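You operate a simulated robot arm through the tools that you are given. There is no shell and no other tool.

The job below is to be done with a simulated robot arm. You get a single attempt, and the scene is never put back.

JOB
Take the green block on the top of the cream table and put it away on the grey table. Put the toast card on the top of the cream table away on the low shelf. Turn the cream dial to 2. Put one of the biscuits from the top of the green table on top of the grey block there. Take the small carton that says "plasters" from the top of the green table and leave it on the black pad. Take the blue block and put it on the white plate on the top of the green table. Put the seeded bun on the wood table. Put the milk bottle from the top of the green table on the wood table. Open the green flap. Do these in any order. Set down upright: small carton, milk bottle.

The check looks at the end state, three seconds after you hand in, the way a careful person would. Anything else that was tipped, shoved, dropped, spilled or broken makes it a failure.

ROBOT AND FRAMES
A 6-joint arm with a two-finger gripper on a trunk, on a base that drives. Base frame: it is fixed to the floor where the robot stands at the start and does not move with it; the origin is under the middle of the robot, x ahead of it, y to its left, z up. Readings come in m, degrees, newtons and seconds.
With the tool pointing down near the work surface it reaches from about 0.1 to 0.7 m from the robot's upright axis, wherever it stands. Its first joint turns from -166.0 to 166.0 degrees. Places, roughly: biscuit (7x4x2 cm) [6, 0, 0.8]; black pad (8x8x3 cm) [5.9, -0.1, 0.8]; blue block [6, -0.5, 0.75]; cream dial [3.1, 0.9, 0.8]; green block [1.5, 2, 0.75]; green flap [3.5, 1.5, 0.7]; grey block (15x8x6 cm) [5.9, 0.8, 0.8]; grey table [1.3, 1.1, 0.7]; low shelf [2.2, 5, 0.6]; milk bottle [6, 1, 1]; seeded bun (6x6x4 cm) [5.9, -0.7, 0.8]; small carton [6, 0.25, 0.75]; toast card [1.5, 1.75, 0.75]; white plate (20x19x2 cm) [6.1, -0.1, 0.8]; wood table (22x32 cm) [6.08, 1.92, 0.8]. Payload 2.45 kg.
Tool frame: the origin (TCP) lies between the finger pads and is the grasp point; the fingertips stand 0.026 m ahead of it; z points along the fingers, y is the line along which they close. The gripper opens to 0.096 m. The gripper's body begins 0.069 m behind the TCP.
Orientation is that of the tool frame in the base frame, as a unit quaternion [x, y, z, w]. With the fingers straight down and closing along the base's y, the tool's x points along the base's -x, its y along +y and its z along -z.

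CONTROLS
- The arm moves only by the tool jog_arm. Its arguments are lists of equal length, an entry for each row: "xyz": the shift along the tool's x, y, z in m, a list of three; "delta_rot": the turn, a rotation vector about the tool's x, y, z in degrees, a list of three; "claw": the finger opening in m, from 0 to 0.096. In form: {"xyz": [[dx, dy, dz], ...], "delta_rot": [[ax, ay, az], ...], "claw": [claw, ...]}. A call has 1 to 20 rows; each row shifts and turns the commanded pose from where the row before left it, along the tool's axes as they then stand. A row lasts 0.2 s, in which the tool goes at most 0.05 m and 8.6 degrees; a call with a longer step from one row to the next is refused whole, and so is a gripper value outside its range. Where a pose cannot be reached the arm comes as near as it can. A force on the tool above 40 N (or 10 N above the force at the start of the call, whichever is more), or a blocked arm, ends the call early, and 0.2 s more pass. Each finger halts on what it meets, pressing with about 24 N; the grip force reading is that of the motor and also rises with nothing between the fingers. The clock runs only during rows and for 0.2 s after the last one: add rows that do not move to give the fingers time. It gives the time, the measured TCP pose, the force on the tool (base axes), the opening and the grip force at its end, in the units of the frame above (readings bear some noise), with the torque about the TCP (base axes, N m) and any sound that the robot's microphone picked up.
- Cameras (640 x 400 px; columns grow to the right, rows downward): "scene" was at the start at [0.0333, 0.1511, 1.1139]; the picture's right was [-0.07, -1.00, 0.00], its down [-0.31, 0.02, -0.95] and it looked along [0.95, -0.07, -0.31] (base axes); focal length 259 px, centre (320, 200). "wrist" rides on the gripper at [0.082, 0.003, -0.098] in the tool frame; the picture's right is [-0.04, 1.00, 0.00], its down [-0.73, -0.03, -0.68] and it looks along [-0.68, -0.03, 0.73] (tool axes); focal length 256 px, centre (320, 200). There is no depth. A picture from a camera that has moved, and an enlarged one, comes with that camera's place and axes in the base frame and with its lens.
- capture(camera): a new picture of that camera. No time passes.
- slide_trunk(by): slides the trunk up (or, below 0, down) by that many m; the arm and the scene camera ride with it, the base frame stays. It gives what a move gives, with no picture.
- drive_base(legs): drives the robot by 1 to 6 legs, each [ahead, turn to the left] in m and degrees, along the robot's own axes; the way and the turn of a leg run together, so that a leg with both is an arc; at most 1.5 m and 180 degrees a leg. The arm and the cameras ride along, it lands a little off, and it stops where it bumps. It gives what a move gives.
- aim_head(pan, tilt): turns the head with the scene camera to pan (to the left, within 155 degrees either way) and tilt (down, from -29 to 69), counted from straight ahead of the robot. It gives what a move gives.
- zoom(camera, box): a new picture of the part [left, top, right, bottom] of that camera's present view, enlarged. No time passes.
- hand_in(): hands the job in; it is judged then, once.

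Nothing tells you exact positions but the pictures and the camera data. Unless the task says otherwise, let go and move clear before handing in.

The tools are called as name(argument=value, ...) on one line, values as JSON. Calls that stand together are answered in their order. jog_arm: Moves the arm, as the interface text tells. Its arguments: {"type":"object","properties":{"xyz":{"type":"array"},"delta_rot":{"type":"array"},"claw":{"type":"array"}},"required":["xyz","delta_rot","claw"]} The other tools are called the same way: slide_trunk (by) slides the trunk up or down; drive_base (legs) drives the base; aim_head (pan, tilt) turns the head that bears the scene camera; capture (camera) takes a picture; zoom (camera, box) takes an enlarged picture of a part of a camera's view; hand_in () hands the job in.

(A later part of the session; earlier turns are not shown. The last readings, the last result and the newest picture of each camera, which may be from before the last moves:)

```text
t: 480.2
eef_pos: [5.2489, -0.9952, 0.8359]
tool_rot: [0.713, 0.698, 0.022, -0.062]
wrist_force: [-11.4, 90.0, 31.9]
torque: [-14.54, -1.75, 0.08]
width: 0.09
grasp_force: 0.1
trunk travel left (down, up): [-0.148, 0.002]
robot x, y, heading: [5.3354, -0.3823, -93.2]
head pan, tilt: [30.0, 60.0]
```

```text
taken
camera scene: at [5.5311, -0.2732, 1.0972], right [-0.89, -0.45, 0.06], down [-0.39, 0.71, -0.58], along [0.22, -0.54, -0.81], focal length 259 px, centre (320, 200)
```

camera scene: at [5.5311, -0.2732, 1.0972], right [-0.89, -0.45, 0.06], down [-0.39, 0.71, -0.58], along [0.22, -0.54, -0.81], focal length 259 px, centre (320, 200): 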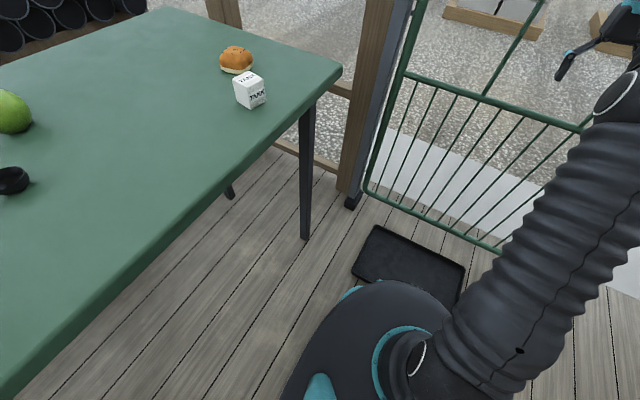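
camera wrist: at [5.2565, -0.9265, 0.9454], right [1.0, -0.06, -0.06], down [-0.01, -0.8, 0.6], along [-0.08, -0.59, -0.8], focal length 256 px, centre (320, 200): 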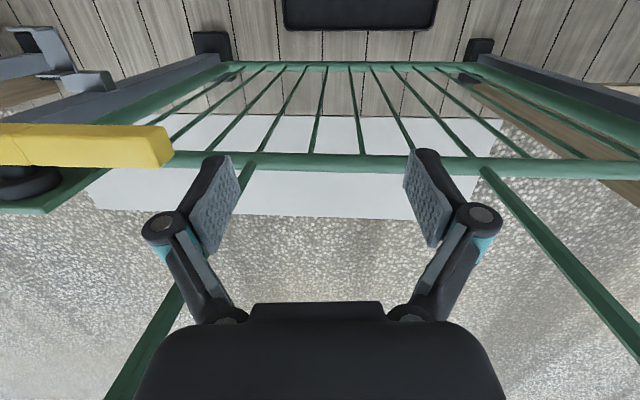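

The tray appears essentially in place and my base is not on it; instead my arm is propping the robot against the gate. I'll look closely at the contact between the hand and the rail.

aim_head(pan=-15, tilt=20)

capture(camera="scene")

zoom(camera="scene", box=[260, 90, 420, 190])

capture(camera="wrist")

```text
t: 481.4
eef_pos: [5.2482, -0.9964, 0.8358]
tool_rot: [0.711, 0.7, 0.021, -0.062]
wrist_force: [-20.4, 57.4, 24.0]
torque: [-9.62, -3.11, -0.64]
width: 0.09
grasp_force: 0.0
trunk travel left (down, up): [-0.148, 0.002]
robot x, y, heading: [5.3331, -0.3822, -94.4]
head pan, tilt: [-15.0, 20.0]
```

```text
taken
camera scene: at [5.4711, -0.2981, 1.1586], right [-0.94, 0.33, -0.03], down [0.11, 0.22, -0.97], along [-0.31, -0.92, -0.24], focal length 259 px, centre (320, 200)
```

scene: 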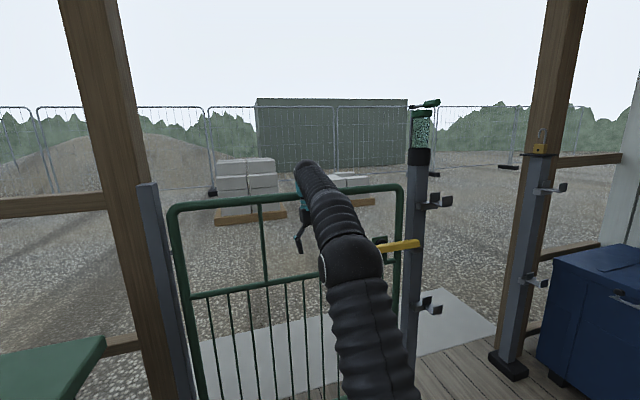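

```text
4.00 times, centred on (340, 140) of scene
camera zoom: at [5.4711, -0.2981, 1.1586], right [-0.94, 0.33, -0.03], down [0.11, 0.22, -0.97], along [-0.31, -0.92, -0.24], focal length 1037 px, centre (240, 440)
```

zoom: 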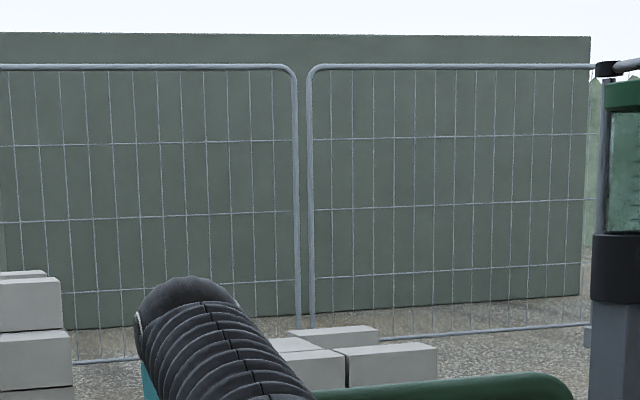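

```text
taken
camera wrist: at [5.2598, -0.9263, 0.9425], right [1.0, -0.05, -0.06], down [-0.01, -0.81, 0.59], along [-0.08, -0.59, -0.81], focal length 256 px, centre (320, 200)
```

wrist: 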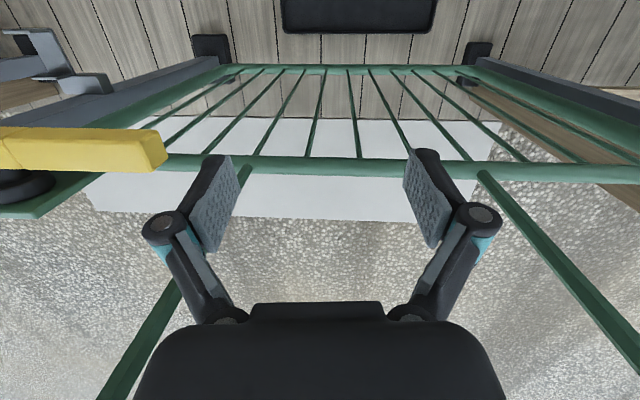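

The wrist is leaning on the gate's top rail from my side and propping me up. I'll try retracting the tool in very small steps.

jog_arm(xyz=[[0.006, 0, 0], [0, 0, 0]], delta_rot=[[0, 0, 0], [0, 0, 0]], claw=[0.09, 0.09])

jog_arm(xyz=[[0.01, 0, 0], [0, 0, 0]], delta_rot=[[0, 0, 0], [0, 0, 0]], claw=[0.09, 0.09])

```text
t: 481.7
eef_pos: [5.2307, -0.9706, 0.8134]
tool_rot: [0.71, 0.697, 0.051, -0.086]
wrist_force: [15.1, 10.7, 23.6]
torque: [-1.47, 1.23, 0.31]
width: 0.09
grasp_force: 0.5
trunk travel left (down, up): [-0.148, 0.002]
robot x, y, heading: [5.3241, -0.3427, -103.7]
head pan, tilt: [-15.0, 20.0]
stopped in row 1: the arm was blocked; the commanded pose is now the measured one
```

```text
t: 482.0
eef_pos: [5.2119, -0.9446, 0.77]
tool_rot: [0.716, 0.685, 0.088, -0.105]
wrist_force: [-10.9, -4.7, -21.2]
torque: [0.99, -0.96, -0.28]
width: 0.0901
grasp_force: 0.1
trunk travel left (down, up): [-0.148, 0.002]
robot x, y, heading: [5.3204, -0.2964, -111.5]
head pan, tilt: [-15.0, 20.0]
stopped in row 1: the arm was blocked; the commanded pose is now the measured one
```

The hand is off the rail (forces are small), but my body is moving. I check my attitude right away.

capture(camera="scene")

capture(camera="wrist")

```text
taken
camera scene: at [5.4793, -0.2597, 1.1585], right [-0.8, 0.59, -0.03], down [0.16, 0.18, -0.97], along [-0.57, -0.79, -0.24], focal length 259 px, centre (320, 200)
```

scene: 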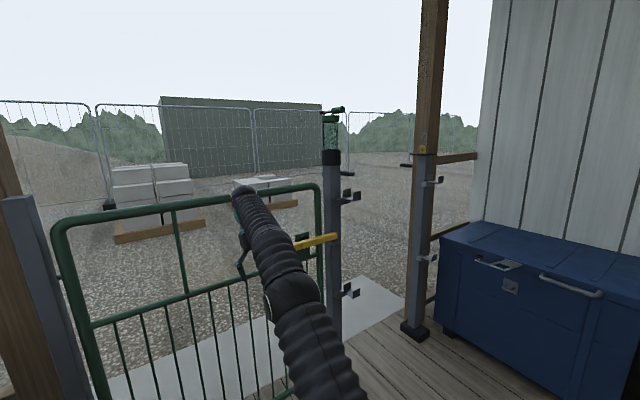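

```text
taken
camera wrist: at [5.2226, -0.8923, 0.8873], right [1.0, -0.08, -0.04], down [-0.05, -0.89, 0.46], along [-0.07, -0.45, -0.89], focal length 256 px, centre (320, 200)
```

wrist: 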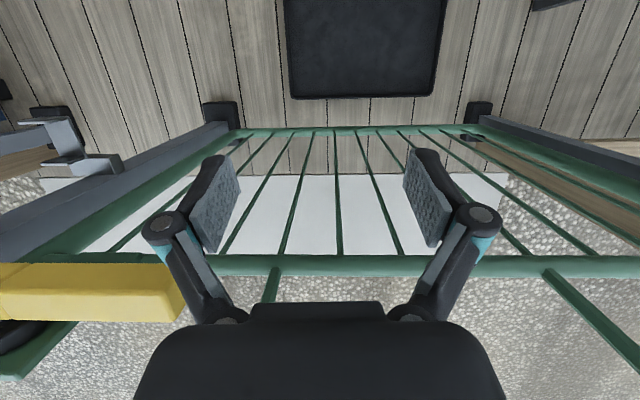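

I'll let a moment pass without commanding motion, to see whether the base settles.

jog_arm(xyz=[[0, 0, 0]], delta_rot=[[0, 0, 0]], claw=[0.09])

capture(camera="scene")

```text
t: 482.3
eef_pos: [5.2241, -0.9991, 0.65]
tool_rot: [0.7, 0.685, 0.148, -0.136]
wrist_force: [137.1, 453.8, 56.1]
torque: [-31.29, 7.69, -14.68]
width: 0.0896
grasp_force: 0.0
trunk travel left (down, up): [-0.148, 0.002]
robot x, y, heading: [5.3225, -0.2898, -111.1]
head pan, tilt: [-15.0, 20.0]
stopped in row 1: the arm was blocked; the commanded pose is now the measured one
```

```text
taken
camera scene: at [5.4614, -0.3259, 1.1461], right [-0.81, 0.59, 0.0], down [0.18, 0.24, -0.95], along [-0.56, -0.77, -0.3], focal length 259 px, centre (320, 200)
```

scene: 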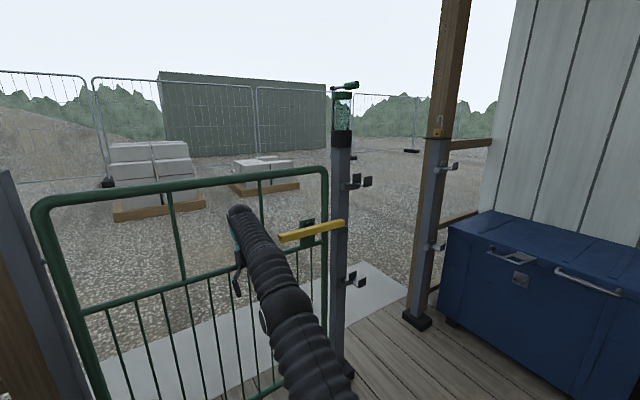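

The robot has settled nearly level, but the arm now presses the gate. I back the base straight away from it.

drive_base(legs=[[-0.15, 0]])

capture(camera="scene")

capture(camera="wrist")

```text
t: 483.7
eef_pos: [5.2414, -0.8689, 0.6609]
tool_rot: [0.708, 0.679, 0.142, -0.131]
wrist_force: [0.2, 0.7, -0.2]
torque: [0.02, 0.0, -0.02]
width: 0.0899
grasp_force: 0.0
trunk travel left (down, up): [-0.148, 0.002]
robot x, y, heading: [5.3743, -0.1536, -110.7]
head pan, tilt: [-15.0, 20.0]
```

```text
taken
camera scene: at [5.4884, -0.23, 1.141], right [-0.81, 0.58, 0.0], down [0.2, 0.28, -0.94], along [-0.55, -0.76, -0.34], focal length 259 px, centre (320, 200)
```

scene: 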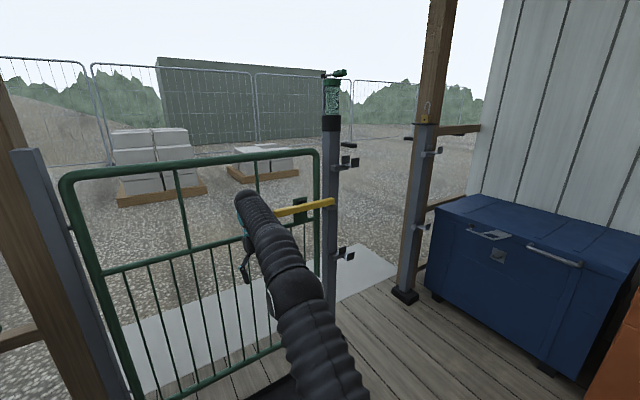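

```text
taken
camera wrist: at [5.246, -0.8313, 0.7844], right [1.0, -0.08, -0.01], down [-0.07, -0.93, 0.35], along [-0.04, -0.35, -0.94], focal length 256 px, centre (320, 200)
```

wrist: 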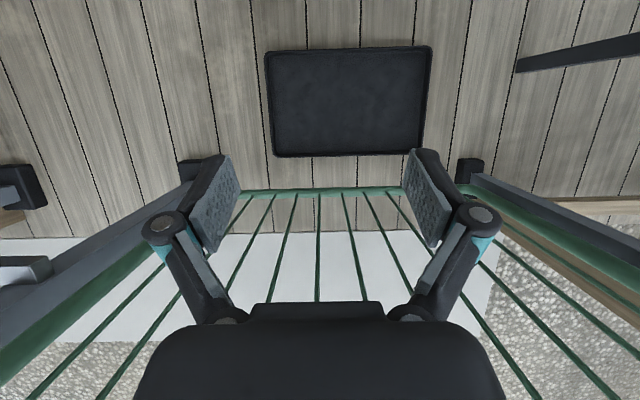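

Free now: forces are zero, I'm level, and the gate and tray look undisturbed (tray x 5.09–5.53, y −0.71…−0.98 as before). I bring the arm up and in, away from the gate.

jog_arm(xyz=[[0.0296, 0.0028, -0.0203], [0.0296, 0.0028, -0.0203], [0.0296, 0.0028, -0.0203], [0.0296, 0.0028, -0.0203], [0, 0, 0]], delta_rot=[[0, 0, 0], [0, 0, 0], [0, 0, 0], [0, 0, 0], [0, 0, 0]], claw=[0.09, 0.09, 0.09, 0.09, 0.09])

capture(camera="scene")

```text
t: 484.9
eef_pos: [5.2567, -0.7825, 0.7768]
tool_rot: [0.709, 0.679, 0.14, -0.13]
wrist_force: [0.0, -0.3, 0.9]
torque: [0.03, 0.02, 0.01]
width: 0.0905
grasp_force: 0.1
out of reach, approached as far as the arm can: row 4
trunk travel left (down, up): [-0.148, 0.002]
robot x, y, heading: [5.3731, -0.1541, -110.7]
head pan, tilt: [-15.0, 20.0]
```

```text
taken
camera scene: at [5.4884, -0.23, 1.141], right [-0.81, 0.58, 0.0], down [0.2, 0.28, -0.94], along [-0.55, -0.76, -0.34], focal length 259 px, centre (320, 200)
```

scene: 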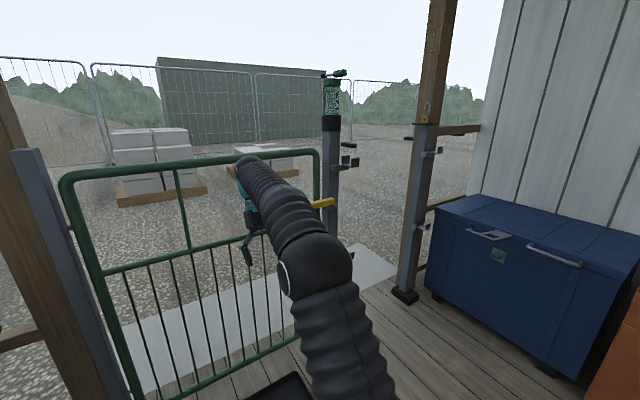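

jog_arm(xyz=[[0, 0, 0], [0, 0, 0], [0, 0, 0], [0, 0, 0]], delta_rot=[[0.13, -7.4, 0], [0.13, -7.4, 0], [0.13, -7.4, 0], [0, 0, 0]], claw=[0.09, 0.09, 0.09, 0.09])

jog_arm(xyz=[[0.03, 0, -0.025], [0.03, 0, -0.025], [0.03, 0, -0.025], [0.03, 0, -0.025], [0.03, 0, -0.02], [0, 0, 0]], delta_rot=[[0, 0, 0], [0, 0, 0], [0, 0, 0], [0, 0, 0], [0, 0, 0], [0, 0, 0]], claw=[0.09, 0.09, 0.09, 0.09, 0.09, 0.09])

capture(camera="scene")

```text
t: 485.9
eef_pos: [5.2562, -0.7841, 0.7738]
tool_rot: [0.722, 0.692, 0.0, 0.0]
wrist_force: [0.1, -1.2, 0.5]
torque: [-0.01, 0.03, 0.02]
width: 0.0901
grasp_force: 0.0
trunk travel left (down, up): [-0.148, 0.002]
robot x, y, heading: [5.3732, -0.1536, -110.6]
head pan, tilt: [-15.0, 20.0]
```

```text
t: 487.3
eef_pos: [5.2633, -0.632, 0.8923]
tool_rot: [0.722, 0.692, 0.002, -0.001]
wrist_force: [0.2, -0.2, 0.4]
torque: [0.01, 0.02, 0.02]
width: 0.0902
grasp_force: 0.0
trunk travel left (down, up): [-0.148, 0.002]
robot x, y, heading: [5.3749, -0.1549, -110.7]
head pan, tilt: [-15.0, 20.0]
```

```text
taken
camera scene: at [5.4884, -0.2299, 1.141], right [-0.81, 0.58, 0.0], down [0.2, 0.28, -0.94], along [-0.55, -0.76, -0.34], focal length 259 px, centre (320, 200)
```

scene: 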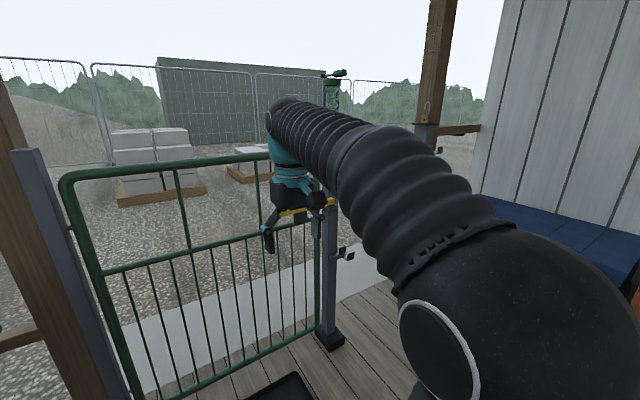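

The arm is back to a normal pose. For the bun I must keep the base away from the tray (y ≥ −0.36), so I'll raise the arm and reposition to about (5.42, −0.33), turning toward the table in gentle steps.

jog_arm(xyz=[[0.02, 0, -0.025], [0.02, 0, -0.025], [0, 0, 0], [0, 0, 0], [0, 0, 0], [0, 0, 0]], delta_rot=[[0, 0, 0], [0, 0, 0], [0, 0, 6], [0, 0, 6], [0, 0, 6], [0, 0, 0]], claw=[0.09, 0.09, 0.09, 0.09, 0.09, 0.09])

drive_base(legs=[[0, 35], [0.16, 0]])

drive_base(legs=[[0, 25], [0, 25]])

aim_head(pan=-10, tilt=32)

capture(camera="scene")

capture(camera="wrist")

```text
t: 488.7
eef_pos: [5.2636, -0.5936, 0.9428]
tool_rot: [0.822, 0.57, 0.0, 0.0]
wrist_force: [0.7, 0.4, 0.2]
torque: [0.02, -0.02, -0.03]
width: 0.0903
grasp_force: 0.0
trunk travel left (down, up): [-0.148, 0.002]
robot x, y, heading: [5.3765, -0.1553, -110.8]
head pan, tilt: [-15.0, 20.0]
```

```text
t: 491.8
eef_pos: [5.5776, -0.7293, 0.9442]
tool_rot: [0.609, 0.794, 0.0, 0.0]
wrist_force: [-0.1, 0.4, -0.3]
torque: [0.02, 0.0, 0.01]
width: 0.0903
grasp_force: 0.0
trunk travel left (down, up): [-0.148, 0.002]
robot x, y, heading: [5.4135, -0.3062, -75.4]
head pan, tilt: [-15.0, 20.0]
```

```text
t: 494.8
eef_pos: [5.8437, -0.451, 0.9426]
tool_rot: [0.214, 0.977, 0.001, 0.0]
wrist_force: [0.5, 0.0, -0.6]
torque: [0.02, 0.01, 0.01]
width: 0.0901
grasp_force: 0.0
trunk travel left (down, up): [-0.148, 0.002]
robot x, y, heading: [5.4084, -0.3093, -24.9]
head pan, tilt: [-15.0, 20.0]
```

```text
t: 495.5
eef_pos: [5.8426, -0.451, 0.9432]
tool_rot: [0.214, 0.977, 0.0, 0.0]
wrist_force: [-0.2, 0.0, 0.8]
torque: [-0.01, 0.0, 0.01]
width: 0.0898
grasp_force: 0.0
trunk travel left (down, up): [-0.148, 0.002]
robot x, y, heading: [5.4112, -0.3069, -25.0]
head pan, tilt: [-10.0, 32.0]
```

```text
taken
camera scene: at [5.5, -0.1913, 1.1219], right [-0.57, -0.82, 0.0], down [-0.43, 0.3, -0.85], along [0.69, -0.49, -0.53], focal length 259 px, centre (320, 200)
```

scene: 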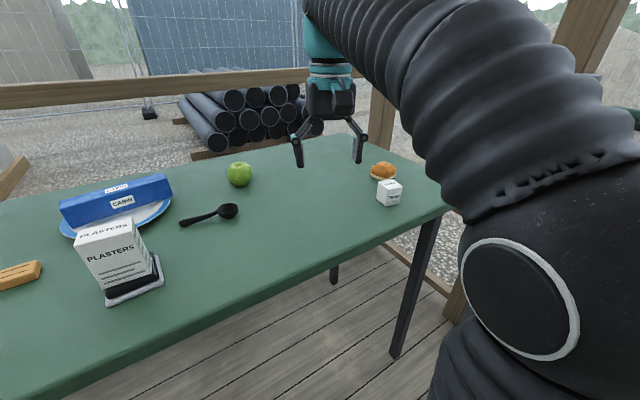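

```text
taken
camera wrist: at [5.771, -0.4145, 1.0422], right [0.45, 0.89, 0.0], down [0.65, -0.33, 0.68], along [0.6, -0.31, -0.73], focal length 256 px, centre (320, 200)
```

wrist: 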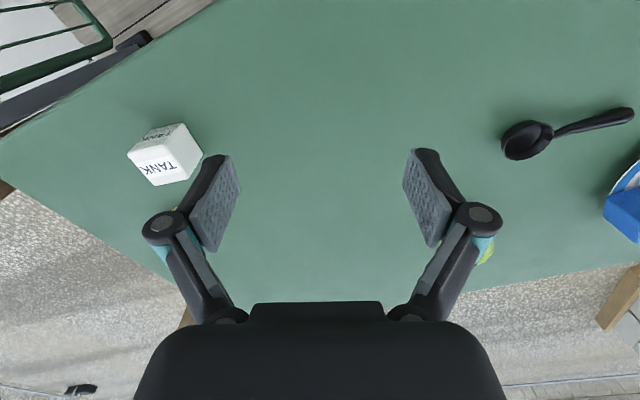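

The bun is at about (5.926, −0.70), with the TANK cube in front-left of it. I'll route around the cube, further over the table, then across to the bun.

jog_arm(xyz=[[-0.036, -0.0024, 0.01], [-0.036, -0.0024, 0.01], [-0.036, -0.0024, 0.01], [-0.036, -0.0024, 0.01], [-0.0078, -0.0361, 0.003], [-0.0078, -0.0361, 0.003], [-0.0078, -0.0361, 0.003], [0, 0, 0]], delta_rot=[[0, 0, 0], [0, 0, 0], [0, 0, 0], [0, 0, 0], [0, 0, 0], [0, 0, 0], [0, 0, 0], [0, 0, 0]], claw=[0.094, 0.094, 0.094, 0.094, 0.094, 0.094, 0.094, 0.094])

capture(camera="wrist")

capture(camera="scene")

```text
t: 497.3
eef_pos: [5.946, -0.6294, 0.8936]
tool_rot: [0.213, 0.977, 0.001, -0.001]
wrist_force: [-0.5, 0.3, 0.3]
torque: [-0.01, -0.01, 0.05]
width: 0.094
grasp_force: 0.0
trunk travel left (down, up): [-0.148, 0.002]
robot x, y, heading: [5.4117, -0.3118, -25.1]
head pan, tilt: [-10.0, 32.0]
```

```text
taken
camera wrist: at [5.8738, -0.5934, 0.9927], right [0.45, 0.89, 0.0], down [0.66, -0.33, 0.68], along [0.6, -0.31, -0.73], focal length 256 px, centre (320, 200)
```

wrist: 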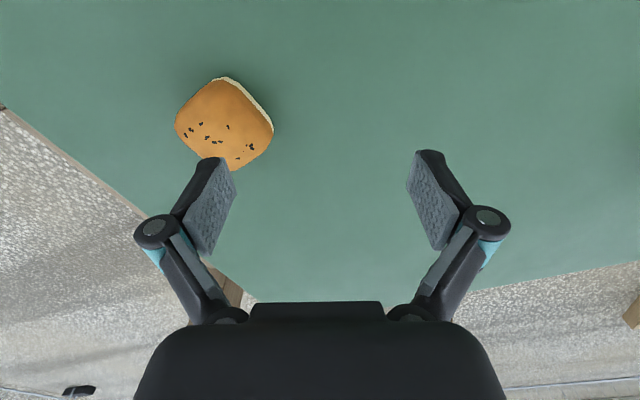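

```text
taken
camera scene: at [5.5, -0.1913, 1.1218], right [-0.57, -0.82, 0.0], down [-0.43, 0.3, -0.85], along [0.69, -0.49, -0.53], focal length 259 px, centre (320, 200)
```

scene: 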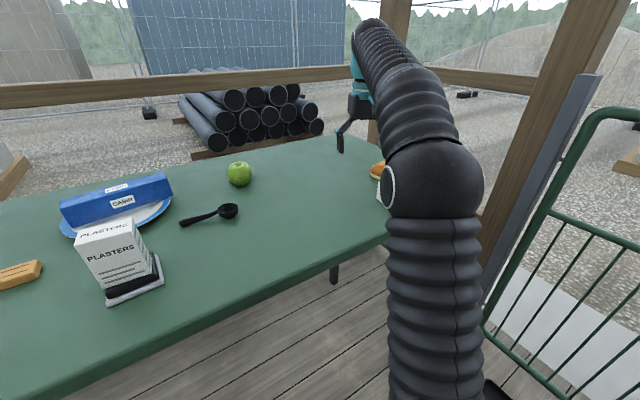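

The bun is a rounded square at (5.918, −0.697), turned about 43° to the fingers. I centre over it and rotate to match its flats.

jog_arm(xyz=[[-0.0013, -0.0366, 0], [-0.0013, -0.0366, 0], [0, 0, 0], [0, 0, 0], [0, 0, 0], [0, 0, 0], [0, 0, 0], [0, 0, 0], [0, 0, 0]], delta_rot=[[0, 0, 0], [0, 0, 0], [0, 0, -7.2], [0, 0, -7.2], [0, 0, -7.2], [0, 0, -7.2], [0, 0, -7.2], [0, 0, -7.2], [0, 0, 0]], claw=[0.094, 0.094, 0.094, 0.094, 0.094, 0.094, 0.094, 0.094, 0.094])

capture(camera="wrist")

```text
t: 499.3
eef_pos: [5.916, -0.6954, 0.894]
tool_rot: [-0.161, 0.987, -0.001, -0.001]
wrist_force: [0.1, -0.6, 0.7]
torque: [-0.01, 0.01, 0.0]
width: 0.094
grasp_force: 0.1
trunk travel left (down, up): [-0.148, 0.002]
robot x, y, heading: [5.4145, -0.3083, -25.2]
head pan, tilt: [-10.0, 32.0]
```

```text
taken
camera wrist: at [5.8399, -0.7191, 0.9932], right [-0.28, 0.96, 0.0], down [0.71, 0.21, 0.68], along [0.65, 0.19, -0.73], focal length 256 px, centre (320, 200)
```

wrist: 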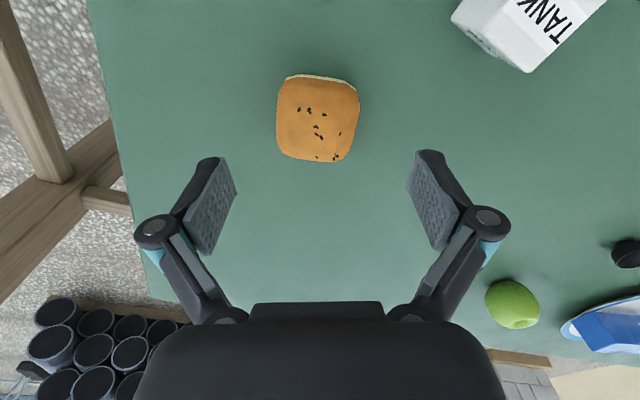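

Centred within 3 mm. A small 7° correction, then lower to the bun and close.

jog_arm(xyz=[[0, -0.002, 0.02], [0, 0, 0.02], [0, 0, 0.02], [0, 0, 0]], delta_rot=[[0, 0, 7], [0, 0, 0], [0, 0, 0], [0, 0, 0]], claw=[0.094, 0.094, 0.094, 0.094])

capture(camera="wrist")

```text
t: 500.3
eef_pos: [5.9182, -0.6959, 0.8358]
tool_rot: [-0.1, 0.995, 0.0, -0.001]
wrist_force: [0.5, 0.0, -0.1]
torque: [-0.02, 0.0, -0.02]
width: 0.094
grasp_force: 0.0
trunk travel left (down, up): [-0.148, 0.002]
robot x, y, heading: [5.4152, -0.3045, -25.0]
head pan, tilt: [-10.0, 32.0]
```

```text
taken
camera wrist: at [5.838, -0.7101, 0.9342], right [-0.16, 0.99, 0.0], down [0.72, 0.12, 0.68], along [0.67, 0.11, -0.73], focal length 256 px, centre (320, 200)
```

wrist: 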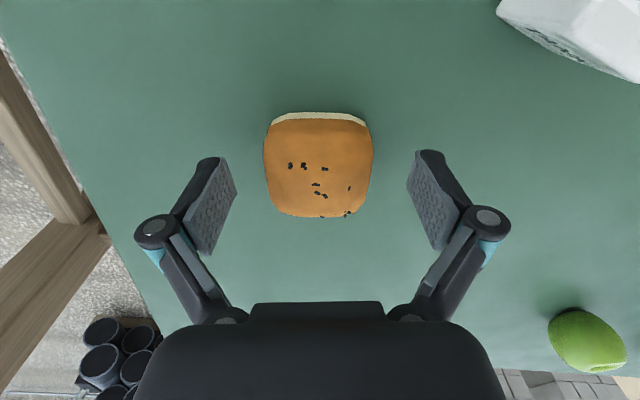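

jog_arm(xyz=[[0, 0, 0.003], [0, 0, 0], [0, 0, 0], [0, 0, 0], [0, 0, 0]], delta_rot=[[0, 0, 0], [0, 0, 0], [0, 0, 0], [0, 0, 0], [0, 0, 0]], claw=[0.08, 0.065, 0.05, 0.045, 0.045])

jog_arm(xyz=[[0, 0, -0.02], [0, 0, -0.025], [0, 0, -0.02], [0, 0, 0]], delta_rot=[[0, 0, 0], [0, 0, 0], [0, 0, 0], [0, 0, 0]], claw=[0.045, 0.045, 0.045, 0.045])

capture(camera="wrist")

```text
t: 501.5
eef_pos: [5.9171, -0.6968, 0.8329]
tool_rot: [-0.101, 0.995, 0.0, 0.0]
wrist_force: [-0.2, 0.3, 1.9]
torque: [-0.03, -0.03, -0.04]
width: 0.0562
grasp_force: 23.8
trunk travel left (down, up): [-0.148, 0.002]
robot x, y, heading: [5.4169, -0.3086, -25.1]
head pan, tilt: [-10.0, 32.0]
```

```text
t: 502.5
eef_pos: [5.9195, -0.6982, 0.8958]
tool_rot: [-0.1, 0.995, 0.001, 0.0]
wrist_force: [0.9, 0.1, -1.1]
torque: [0.01, 0.01, 0.01]
width: 0.0558
grasp_force: 23.8
trunk travel left (down, up): [-0.148, 0.002]
robot x, y, heading: [5.413, -0.3095, -25.0]
head pan, tilt: [-10.0, 32.0]
```

```text
taken
camera wrist: at [5.8388, -0.7113, 0.9944], right [-0.16, 0.99, 0.0], down [0.73, 0.12, 0.68], along [0.67, 0.11, -0.73], focal length 256 px, centre (320, 200)
```

wrist: 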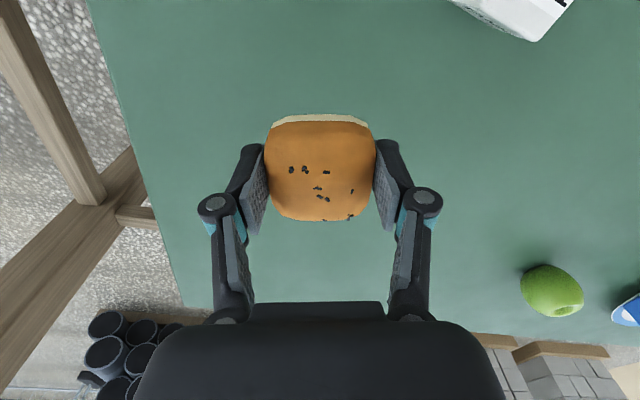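

The bun is held (56 mm). I take it back out around the TANK cube, raise it, and then back the base away from the table before turning.

jog_arm(xyz=[[-0.0138, 0.0376, 0], [-0.0138, 0.0376, 0], [-0.0138, 0.0376, 0], [-0.0138, 0.0376, 0], [-0.0138, 0.0376, 0], [0.029, 0.0181, -0.01], [0.029, 0.0181, -0.01], [0.029, 0.0181, -0.01], [0.029, 0.0181, -0.01], [0.029, 0.0181, -0.005], [0, 0, 0]], delta_rot=[[0, 0, 0], [0, 0, 0], [0, 0, 0], [0, 0, 0], [0, 0, 0], [0, 0, 0], [0, 0, 0], [0, 0, 0], [0, 0, 0], [0, 0, 0], [0, 0, 0]], claw=[0.045, 0.045, 0.045, 0.045, 0.045, 0.045, 0.045, 0.045, 0.045, 0.045, 0.045])

drive_base(legs=[[-0.18, 0]])

capture(camera="scene")

```text
t: 504.9
eef_pos: [5.7857, -0.4394, 0.9414]
tool_rot: [-0.1, 0.995, 0.0, 0.0]
wrist_force: [0.4, 0.4, -0.2]
torque: [0.03, -0.02, 0.01]
width: 0.0554
grasp_force: 24.1
trunk travel left (down, up): [-0.148, 0.002]
robot x, y, heading: [5.4149, -0.3083, -24.8]
head pan, tilt: [-10.0, 32.0]
```

```text
t: 506.4
eef_pos: [5.6205, -0.3616, 0.9419]
tool_rot: [-0.1, 0.995, 0.0, 0.0]
wrist_force: [-0.6, 0.2, -1.4]
torque: [-0.01, 0.0, -0.04]
width: 0.0554
grasp_force: 24.1
trunk travel left (down, up): [-0.148, 0.002]
robot x, y, heading: [5.2464, -0.2264, -25.1]
head pan, tilt: [-10.0, 32.0]
```

```text
taken
camera scene: at [5.334, -0.1137, 1.1218], right [-0.57, -0.82, 0.0], down [-0.43, 0.3, -0.85], along [0.69, -0.49, -0.53], focal length 259 px, centre (320, 200)
```

scene: 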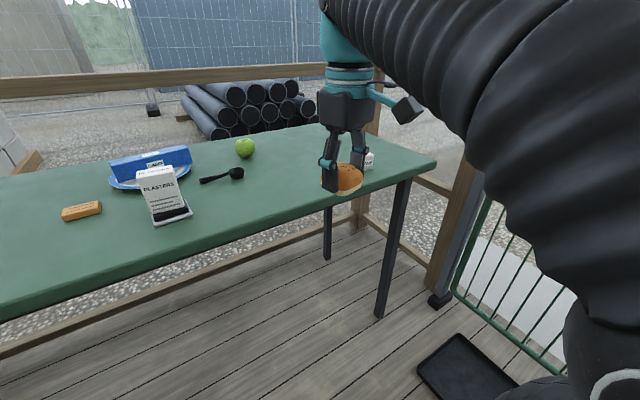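

All items stay in place. Now I turn left and drive along the aisle to the wood table, in moderate legs.

drive_base(legs=[[0, 58], [0, 57], [1.1, 0], [1.07, 0]])

drive_base(legs=[[0, -30], [0, -30], [0, -15]])

aim_head(pan=0, tilt=28)

capture(camera="scene")

```text
t: 522.4
eef_pos: [5.1702, 2.3523, 0.9423]
tool_rot: [0.897, -0.442, 0.001, 0.001]
wrist_force: [0.3, 0.2, -0.7]
torque: [0.0, -0.03, 0.02]
width: 0.055
grasp_force: 23.9
trunk travel left (down, up): [-0.148, 0.002]
robot x, y, heading: [5.2175, 1.9564, 91.1]
head pan, tilt: [-10.0, 32.0]
```

```text
t: 526.6
eef_pos: [5.5838, 2.1026, 0.9412]
tool_rot: [-0.441, 0.897, 0.001, 0.0]
wrist_force: [0.0, -0.5, -0.9]
torque: [0.02, 0.03, 0.01]
width: 0.0554
grasp_force: 24.1
trunk travel left (down, up): [-0.148, 0.002]
robot x, y, heading: [5.2118, 1.9638, 15.8]
head pan, tilt: [-10.0, 32.0]
```

```text
t: 527.3
eef_pos: [5.5833, 2.1027, 0.942]
tool_rot: [-0.441, 0.897, 0.0, -0.001]
wrist_force: [-0.9, -0.6, 0.1]
torque: [0.02, 0.03, 0.02]
width: 0.0552
grasp_force: 23.7
trunk travel left (down, up): [-0.148, 0.002]
robot x, y, heading: [5.2179, 1.9632, 15.8]
head pan, tilt: [0.0, 28.0]
```

```text
taken
camera scene: at [5.2035, 2.12, 1.1281], right [0.27, -0.96, 0.0], down [-0.45, -0.13, -0.88], along [0.85, 0.24, -0.47], focal length 259 px, centre (320, 200)
```

scene: 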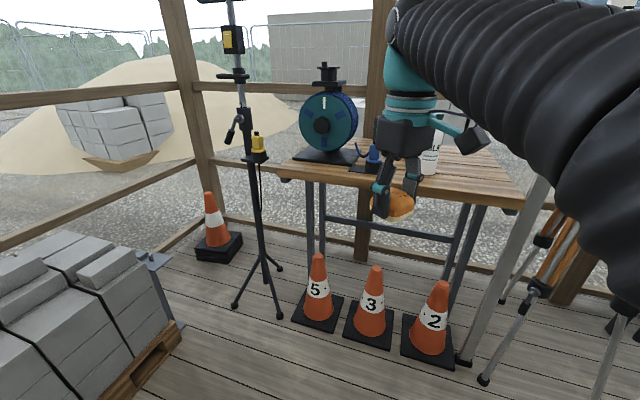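

drive_base(legs=[[0, -8], [0, -8], [0.2, 0]])

capture(camera="scene")

capture(camera="wrist")

```text
t: 530.1
eef_pos: [5.8104, 1.999, 0.9422]
tool_rot: [-0.314, 0.949, 0.0, 0.0]
wrist_force: [0.1, 0.4, -1.6]
torque: [0.03, 0.01, 0.02]
width: 0.0551
grasp_force: 24.0
trunk travel left (down, up): [-0.148, 0.002]
robot x, y, heading: [5.4168, 1.9568, 0.2]
head pan, tilt: [0.0, 28.0]
```

```text
taken
camera scene: at [5.4484, 2.1175, 1.1281], right [0.0, -1.0, 0.0], down [-0.47, 0.0, -0.88], along [0.88, 0.0, -0.47], focal length 259 px, centre (320, 200)
```

scene: 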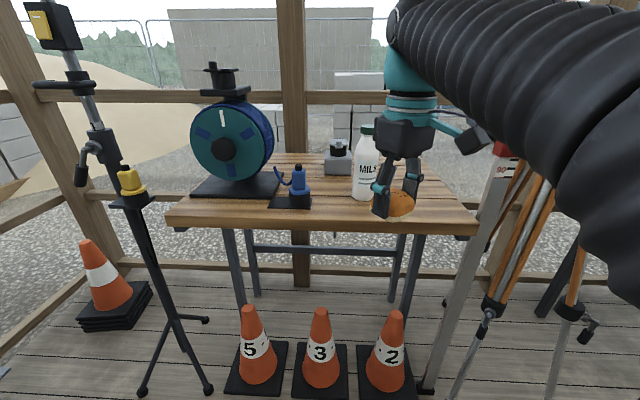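

```text
taken
camera wrist: at [5.7435, 1.9525, 1.0406], right [-0.56, 0.83, 0.0], down [0.61, 0.41, 0.68], along [0.56, 0.38, -0.73], focal length 256 px, centre (320, 200)
```

wrist: 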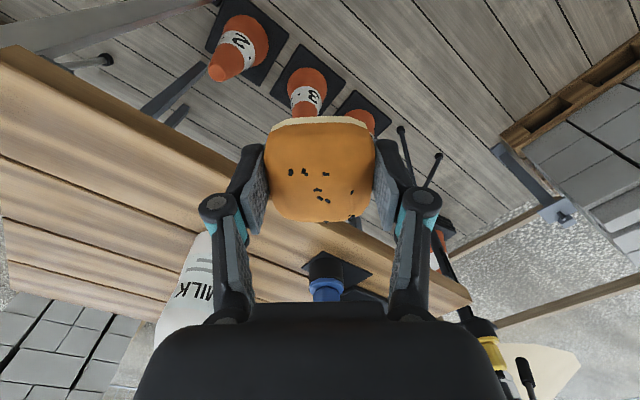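

I rotate the tool to neutral, then move right to y≈1.855 in front of the table before extending over the free spot between the milk bottle and the staff.

jog_arm(xyz=[[0, 0, 0], [0, 0, 0], [0, 0, 0], [0, 0, 0], [0, 0, 0], [0, -0.036, 0], [0, -0.036, 0], [0, -0.036, 0], [0, -0.036, 0], [0, 0, 0]], delta_rot=[[0, 0, 7.3], [0, 0, 7.3], [0, 0, 7.3], [0, 0, 7.3], [0, 0, 7.3], [0, 0, 0], [0, 0, 0], [0, 0, 0], [0, 0, 0], [0, 0, 0]], claw=[0.045, 0.045, 0.045, 0.045, 0.045, 0.045, 0.045, 0.045, 0.045, 0.045])

capture(camera="wrist")

capture(camera="scene")

```text
t: 532.4
eef_pos: [5.8116, 1.8567, 0.9407]
tool_rot: [-0.002, 1.0, -0.001, 0.0]
wrist_force: [0.3, 0.1, -1.3]
torque: [0.02, 0.0, 0.01]
width: 0.0549
grasp_force: 24.0
trunk travel left (down, up): [-0.148, 0.002]
robot x, y, heading: [5.4125, 1.9601, 0.3]
head pan, tilt: [0.0, 28.0]
```

```text
taken
camera wrist: at [5.7302, 1.8595, 1.0401], right [0.04, 1.0, 0.0], down [0.73, -0.03, 0.68], along [0.68, -0.03, -0.73], focal length 256 px, centre (320, 200)
```

wrist: 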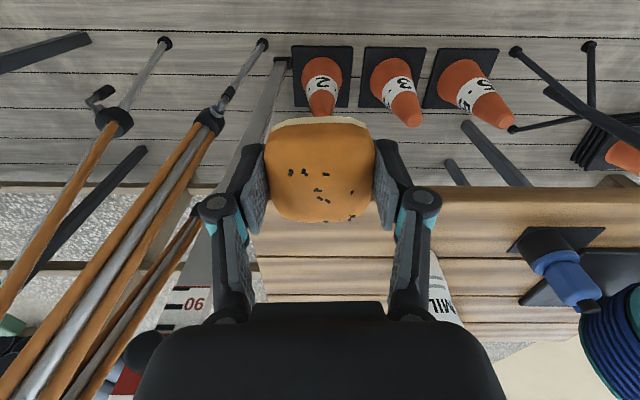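

```text
taken
camera scene: at [5.4484, 2.1174, 1.1281], right [0.0, -1.0, 0.0], down [-0.47, 0.0, -0.88], along [0.88, 0.0, -0.47], focal length 259 px, centre (320, 200)
```

scene: 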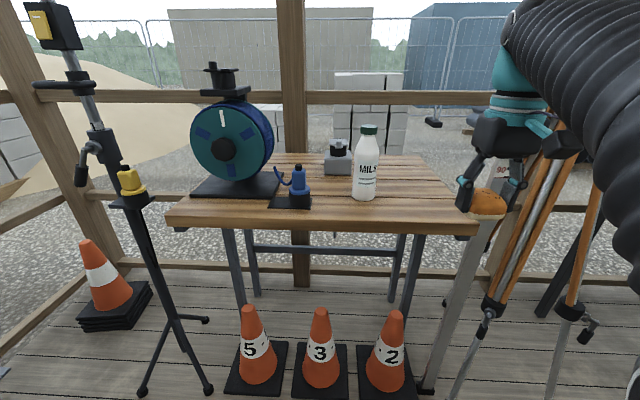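

The staff is at y≈1.71, so I'll use (6.01, 1.89) for more room. I move over the table while lowering gradually.

jog_arm(xyz=[[0, 0.033, 0], [-0.035, 0, 0.004], [-0.035, 0, 0.008], [-0.035, 0, 0.01], [0, 0, 0]], delta_rot=[[0, 0, 0], [0, 0, 0], [0, 0, 0], [0, 0, 0], [0, 0, 0]], claw=[0.045, 0.045, 0.045, 0.045, 0.045])

aim_head(pan=-25, tilt=20)

capture(camera="scene")

capture(camera="wrist")

```text
t: 533.5
eef_pos: [5.9169, 1.8906, 0.9204]
tool_rot: [0.0, 1.0, 0.0, 0.0]
wrist_force: [-0.4, 1.4, -0.6]
torque: [-0.03, 0.0, 0.01]
width: 0.0553
grasp_force: 24.0
trunk travel left (down, up): [-0.148, 0.002]
robot x, y, heading: [5.4155, 1.9612, -0.2]
head pan, tilt: [0.0, 28.0]
```

```text
t: 534.4
eef_pos: [5.9167, 1.8906, 0.9194]
tool_rot: [-0.001, 1.0, 0.0, 0.0]
wrist_force: [-0.2, -0.6, -0.5]
torque: [0.0, 0.01, -0.02]
width: 0.0553
grasp_force: 23.7
trunk travel left (down, up): [-0.148, 0.002]
robot x, y, heading: [5.4188, 1.9591, -0.2]
head pan, tilt: [-25.0, 20.0]
```

```text
taken
camera scene: at [5.4418, 2.0781, 1.141], right [-0.42, -0.91, 0.0], down [-0.31, 0.14, -0.94], along [0.85, -0.4, -0.34], focal length 259 px, centre (320, 200)
```

scene: 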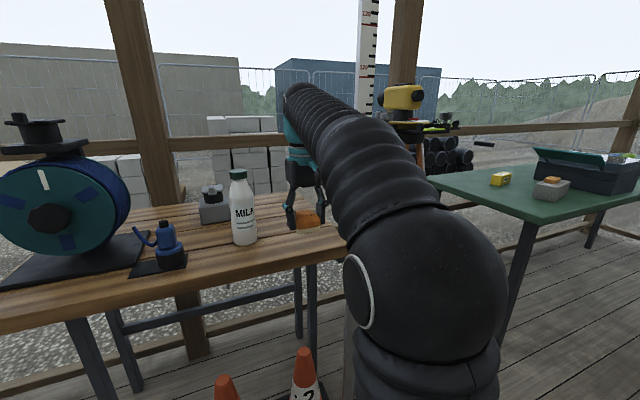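

```text
taken
camera wrist: at [5.836, 1.8934, 1.0187], right [0.04, 1.0, 0.0], down [0.73, -0.03, 0.68], along [0.68, -0.03, -0.73], focal length 256 px, centre (320, 200)
```

wrist: 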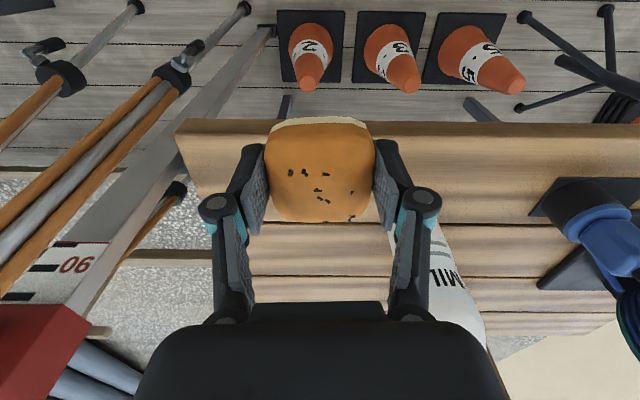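

Clear of the staff. I continue to x≈6.01 and lower to z≈0.885.

jog_arm(xyz=[[-0.033, 0, 0.01], [-0.033, 0, 0.01], [-0.033, 0, 0.012], [0, 0, 0]], delta_rot=[[0, 0, 0], [0, 0, 0], [0, 0, 0], [0, 0, 0]], claw=[0.045, 0.045, 0.045, 0.045])

capture(camera="wrist")

capture(camera="scene")

```text
t: 535.4
eef_pos: [6.0159, 1.8876, 0.8876]
tool_rot: [-0.001, 1.0, -0.001, -0.001]
wrist_force: [0.2, -0.1, -1.2]
torque: [0.0, -0.03, 0.0]
width: 0.0552
grasp_force: 24.2
trunk travel left (down, up): [-0.148, 0.002]
robot x, y, heading: [5.4157, 1.9564, 0.3]
head pan, tilt: [-25.0, 20.0]
```

```text
taken
camera wrist: at [5.9349, 1.8901, 0.9862], right [0.04, 1.0, 0.0], down [0.73, -0.03, 0.68], along [0.68, -0.03, -0.73], focal length 256 px, centre (320, 200)
```

wrist: 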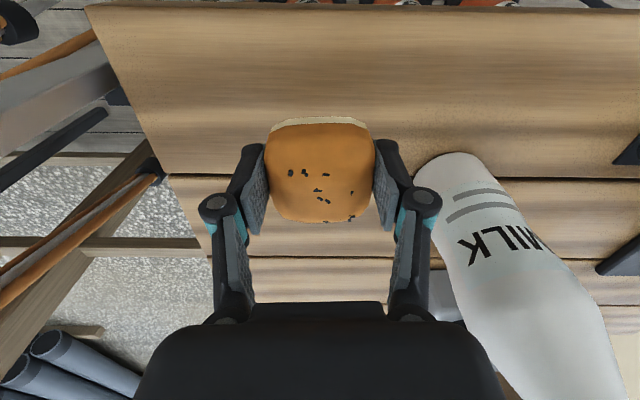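

```text
taken
camera scene: at [5.4417, 2.078, 1.141], right [-0.42, -0.91, 0.0], down [-0.31, 0.14, -0.94], along [0.85, -0.4, -0.34], focal length 259 px, centre (320, 200)
```

scene: 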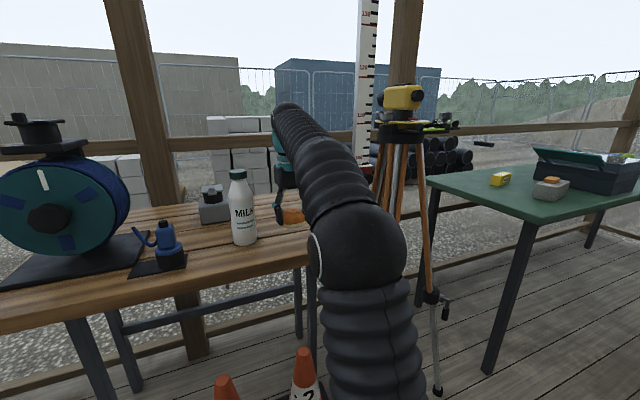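

The bun hovers over a free area, bottle 6 cm clear of the finger. Lower to just above the surface, then in small steps.

jog_arm(xyz=[[0, 0, 0.02], [0, 0, 0.02], [0, 0, 0.006], [0, 0, 0]], delta_rot=[[0, 0, 0], [0, 0, 0], [0, 0, 0], [0, 0, 0]], claw=[0.045, 0.045, 0.045, 0.045])

jog_arm(xyz=[[0, 0, 0.004], [0, 0, 0]], delta_rot=[[0, 0, 0], [0, 0, 0]], claw=[0.045, 0.045])

jog_arm(xyz=[[0, 0, 0.003], [0, 0, 0]], delta_rot=[[0, 0, 0], [0, 0, 0]], claw=[0.045, 0.045])

capture(camera="wrist")

```text
t: 536.4
eef_pos: [6.015, 1.8872, 0.8411]
tool_rot: [-0.002, 1.0, 0.0, 0.001]
wrist_force: [-0.9, -0.4, 0.0]
torque: [0.01, 0.0, -0.01]
width: 0.0554
grasp_force: 23.9
trunk travel left (down, up): [-0.148, 0.002]
robot x, y, heading: [5.4148, 1.9599, 0.3]
head pan, tilt: [-25.0, 20.0]
```

```text
t: 537.0
eef_pos: [6.0147, 1.8885, 0.8368]
tool_rot: [-0.003, 1.0, 0.0, -0.001]
wrist_force: [-0.8, -0.6, 0.1]
torque: [0.04, 0.0, 0.01]
width: 0.0549
grasp_force: 23.9
trunk travel left (down, up): [-0.148, 0.002]
robot x, y, heading: [5.4167, 1.9617, -0.2]
head pan, tilt: [-25.0, 20.0]
```

```text
t: 537.6
eef_pos: [6.0153, 1.8879, 0.8344]
tool_rot: [-0.001, 1.0, -0.001, -0.001]
wrist_force: [-0.1, -0.2, -0.4]
torque: [0.03, 0.01, -0.06]
width: 0.0552
grasp_force: 23.8
trunk travel left (down, up): [-0.148, 0.002]
robot x, y, heading: [5.4157, 1.9592, 0.0]
head pan, tilt: [-25.0, 20.0]
```

```text
taken
camera wrist: at [5.9339, 1.8909, 0.9335], right [0.04, 1.0, 0.0], down [0.73, -0.03, 0.68], along [0.68, -0.03, -0.73], focal length 256 px, centre (320, 200)
```

wrist: 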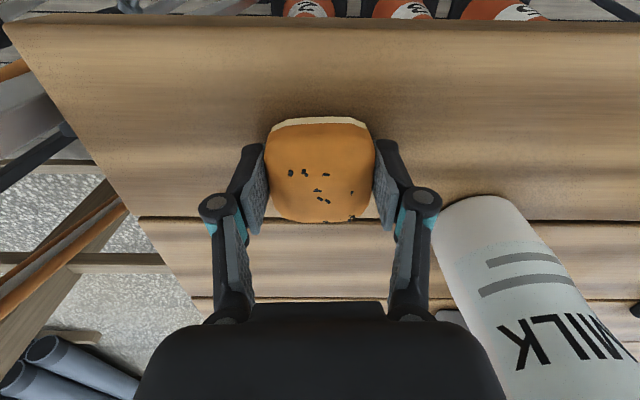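

jog_arm(xyz=[[0, 0, 0.003], [0, 0, 0]], delta_rot=[[0, 0, 0], [0, 0, 0]], claw=[0.045, 0.045])

jog_arm(xyz=[[0, 0, 0.002], [0, 0, 0]], delta_rot=[[0, 0, 0], [0, 0, 0]], claw=[0.045, 0.045])

jog_arm(xyz=[[0, 0, 0.002], [0, 0, 0]], delta_rot=[[0, 0, 0], [0, 0, 0]], claw=[0.045, 0.045])

```text
t: 538.2
eef_pos: [6.0146, 1.8886, 0.8338]
tool_rot: [-0.002, 1.0, 0.0, 0.0]
wrist_force: [-0.2, 0.3, 3.7]
torque: [-0.03, -0.03, -0.02]
width: 0.0553
grasp_force: 23.6
trunk travel left (down, up): [-0.148, 0.002]
robot x, y, heading: [5.4178, 1.9585, 0.1]
head pan, tilt: [-25.0, 20.0]
```

```text
t: 538.8
eef_pos: [6.0148, 1.8881, 0.8313]
tool_rot: [-0.001, 1.0, -0.001, 0.001]
wrist_force: [3.6, 0.4, 20.4]
torque: [-0.02, -0.1, -0.02]
width: 0.0552
grasp_force: 24.1
trunk travel left (down, up): [-0.148, 0.002]
robot x, y, heading: [5.4136, 1.9587, 0.0]
head pan, tilt: [-25.0, 20.0]
```

```text
t: 539.4
eef_pos: [6.0139, 1.889, 0.8274]
tool_rot: [-0.001, 1.0, 0.0, 0.0]
wrist_force: [-0.3, -0.5, 20.4]
torque: [0.0, 0.02, 0.01]
width: 0.0551
grasp_force: 24.2
trunk travel left (down, up): [-0.148, 0.002]
robot x, y, heading: [5.4166, 1.9599, 0.2]
head pan, tilt: [-25.0, 20.0]
```

The bun is down (20 N). Release and lift.

jog_arm(xyz=[[0, 0, -0.002], [0, 0, 0], [0, 0, 0]], delta_rot=[[0, 0, 0], [0, 0, 0], [0, 0, 0]], claw=[0.06, 0.075, 0.078])

jog_arm(xyz=[[0, 0, -0.02], [0, 0, -0.02], [0.012, 0, -0.02], [0.03, 0, -0.015], [0.035, 0, -0.005], [0.035, 0, 0], [0.035, 0, 0], [0, 0, 0]], delta_rot=[[0, 0, 0], [0, 0, 0], [0, 0, 0], [0, 0, 0], [0, 0, 0], [0, 0, 0], [0, 0, 0], [0, 0, 0]], claw=[0.078, 0.078, 0.078, 0.078, 0.078, 0.078, 0.078, 0.078])

aim_head(pan=-5, tilt=28)

capture(camera="scene")

capture(camera="wrist")

```text
t: 540.2
eef_pos: [6.0155, 1.8895, 0.8286]
tool_rot: [-0.002, 1.0, -0.001, -0.001]
wrist_force: [-0.2, 0.1, -0.6]
torque: [0.01, 0.0, -0.01]
width: 0.0781
grasp_force: 0.0
trunk travel left (down, up): [-0.148, 0.002]
robot x, y, heading: [5.4163, 1.9604, -0.2]
head pan, tilt: [-25.0, 20.0]
```

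```text
t: 542.0
eef_pos: [5.8701, 1.888, 0.9093]
tool_rot: [-0.001, 1.0, -0.001, 0.0]
wrist_force: [1.2, -0.1, 0.8]
torque: [-0.02, 0.0, 0.02]
width: 0.0779
grasp_force: 0.0
trunk travel left (down, up): [-0.148, 0.002]
robot x, y, heading: [5.4203, 1.9603, 0.5]
head pan, tilt: [-25.0, 20.0]
```

```text
t: 542.9
eef_pos: [5.8689, 1.8873, 0.9091]
tool_rot: [-0.001, 1.0, 0.001, 0.0]
wrist_force: [-1.0, -0.9, 0.5]
torque: [-0.01, 0.0, -0.03]
width: 0.0777
grasp_force: 0.1
trunk travel left (down, up): [-0.148, 0.002]
robot x, y, heading: [5.4157, 1.9598, 0.1]
head pan, tilt: [-5.0, 28.0]
```

```text
taken
camera scene: at [5.448, 2.1094, 1.1282], right [-0.09, -1.0, 0.0], down [-0.47, 0.04, -0.88], along [0.88, -0.08, -0.47], focal length 259 px, centre (320, 200)
```

scene: 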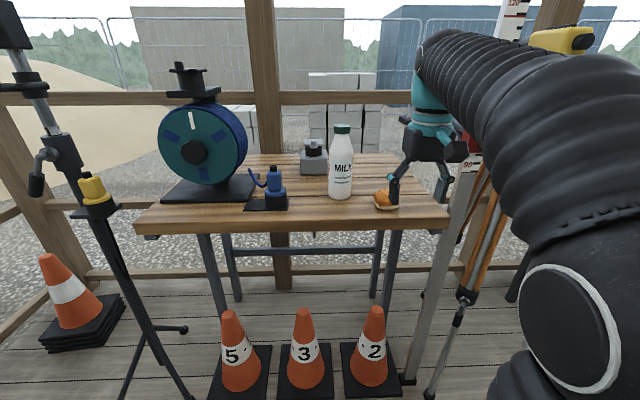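

```text
taken
camera wrist: at [5.7884, 1.8908, 1.0083], right [0.04, 1.0, 0.0], down [0.73, -0.03, 0.68], along [0.68, -0.03, -0.73], focal length 256 px, centre (320, 200)
```

wrist: 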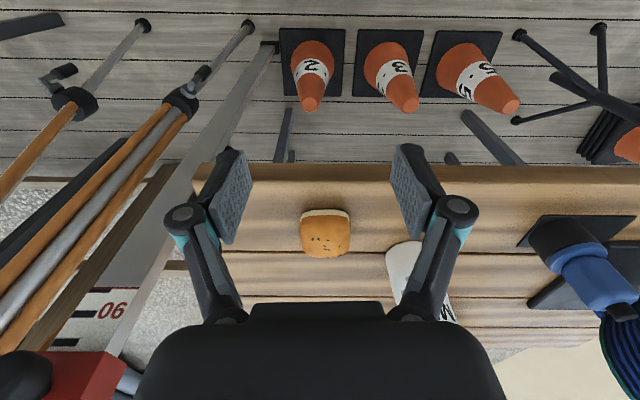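

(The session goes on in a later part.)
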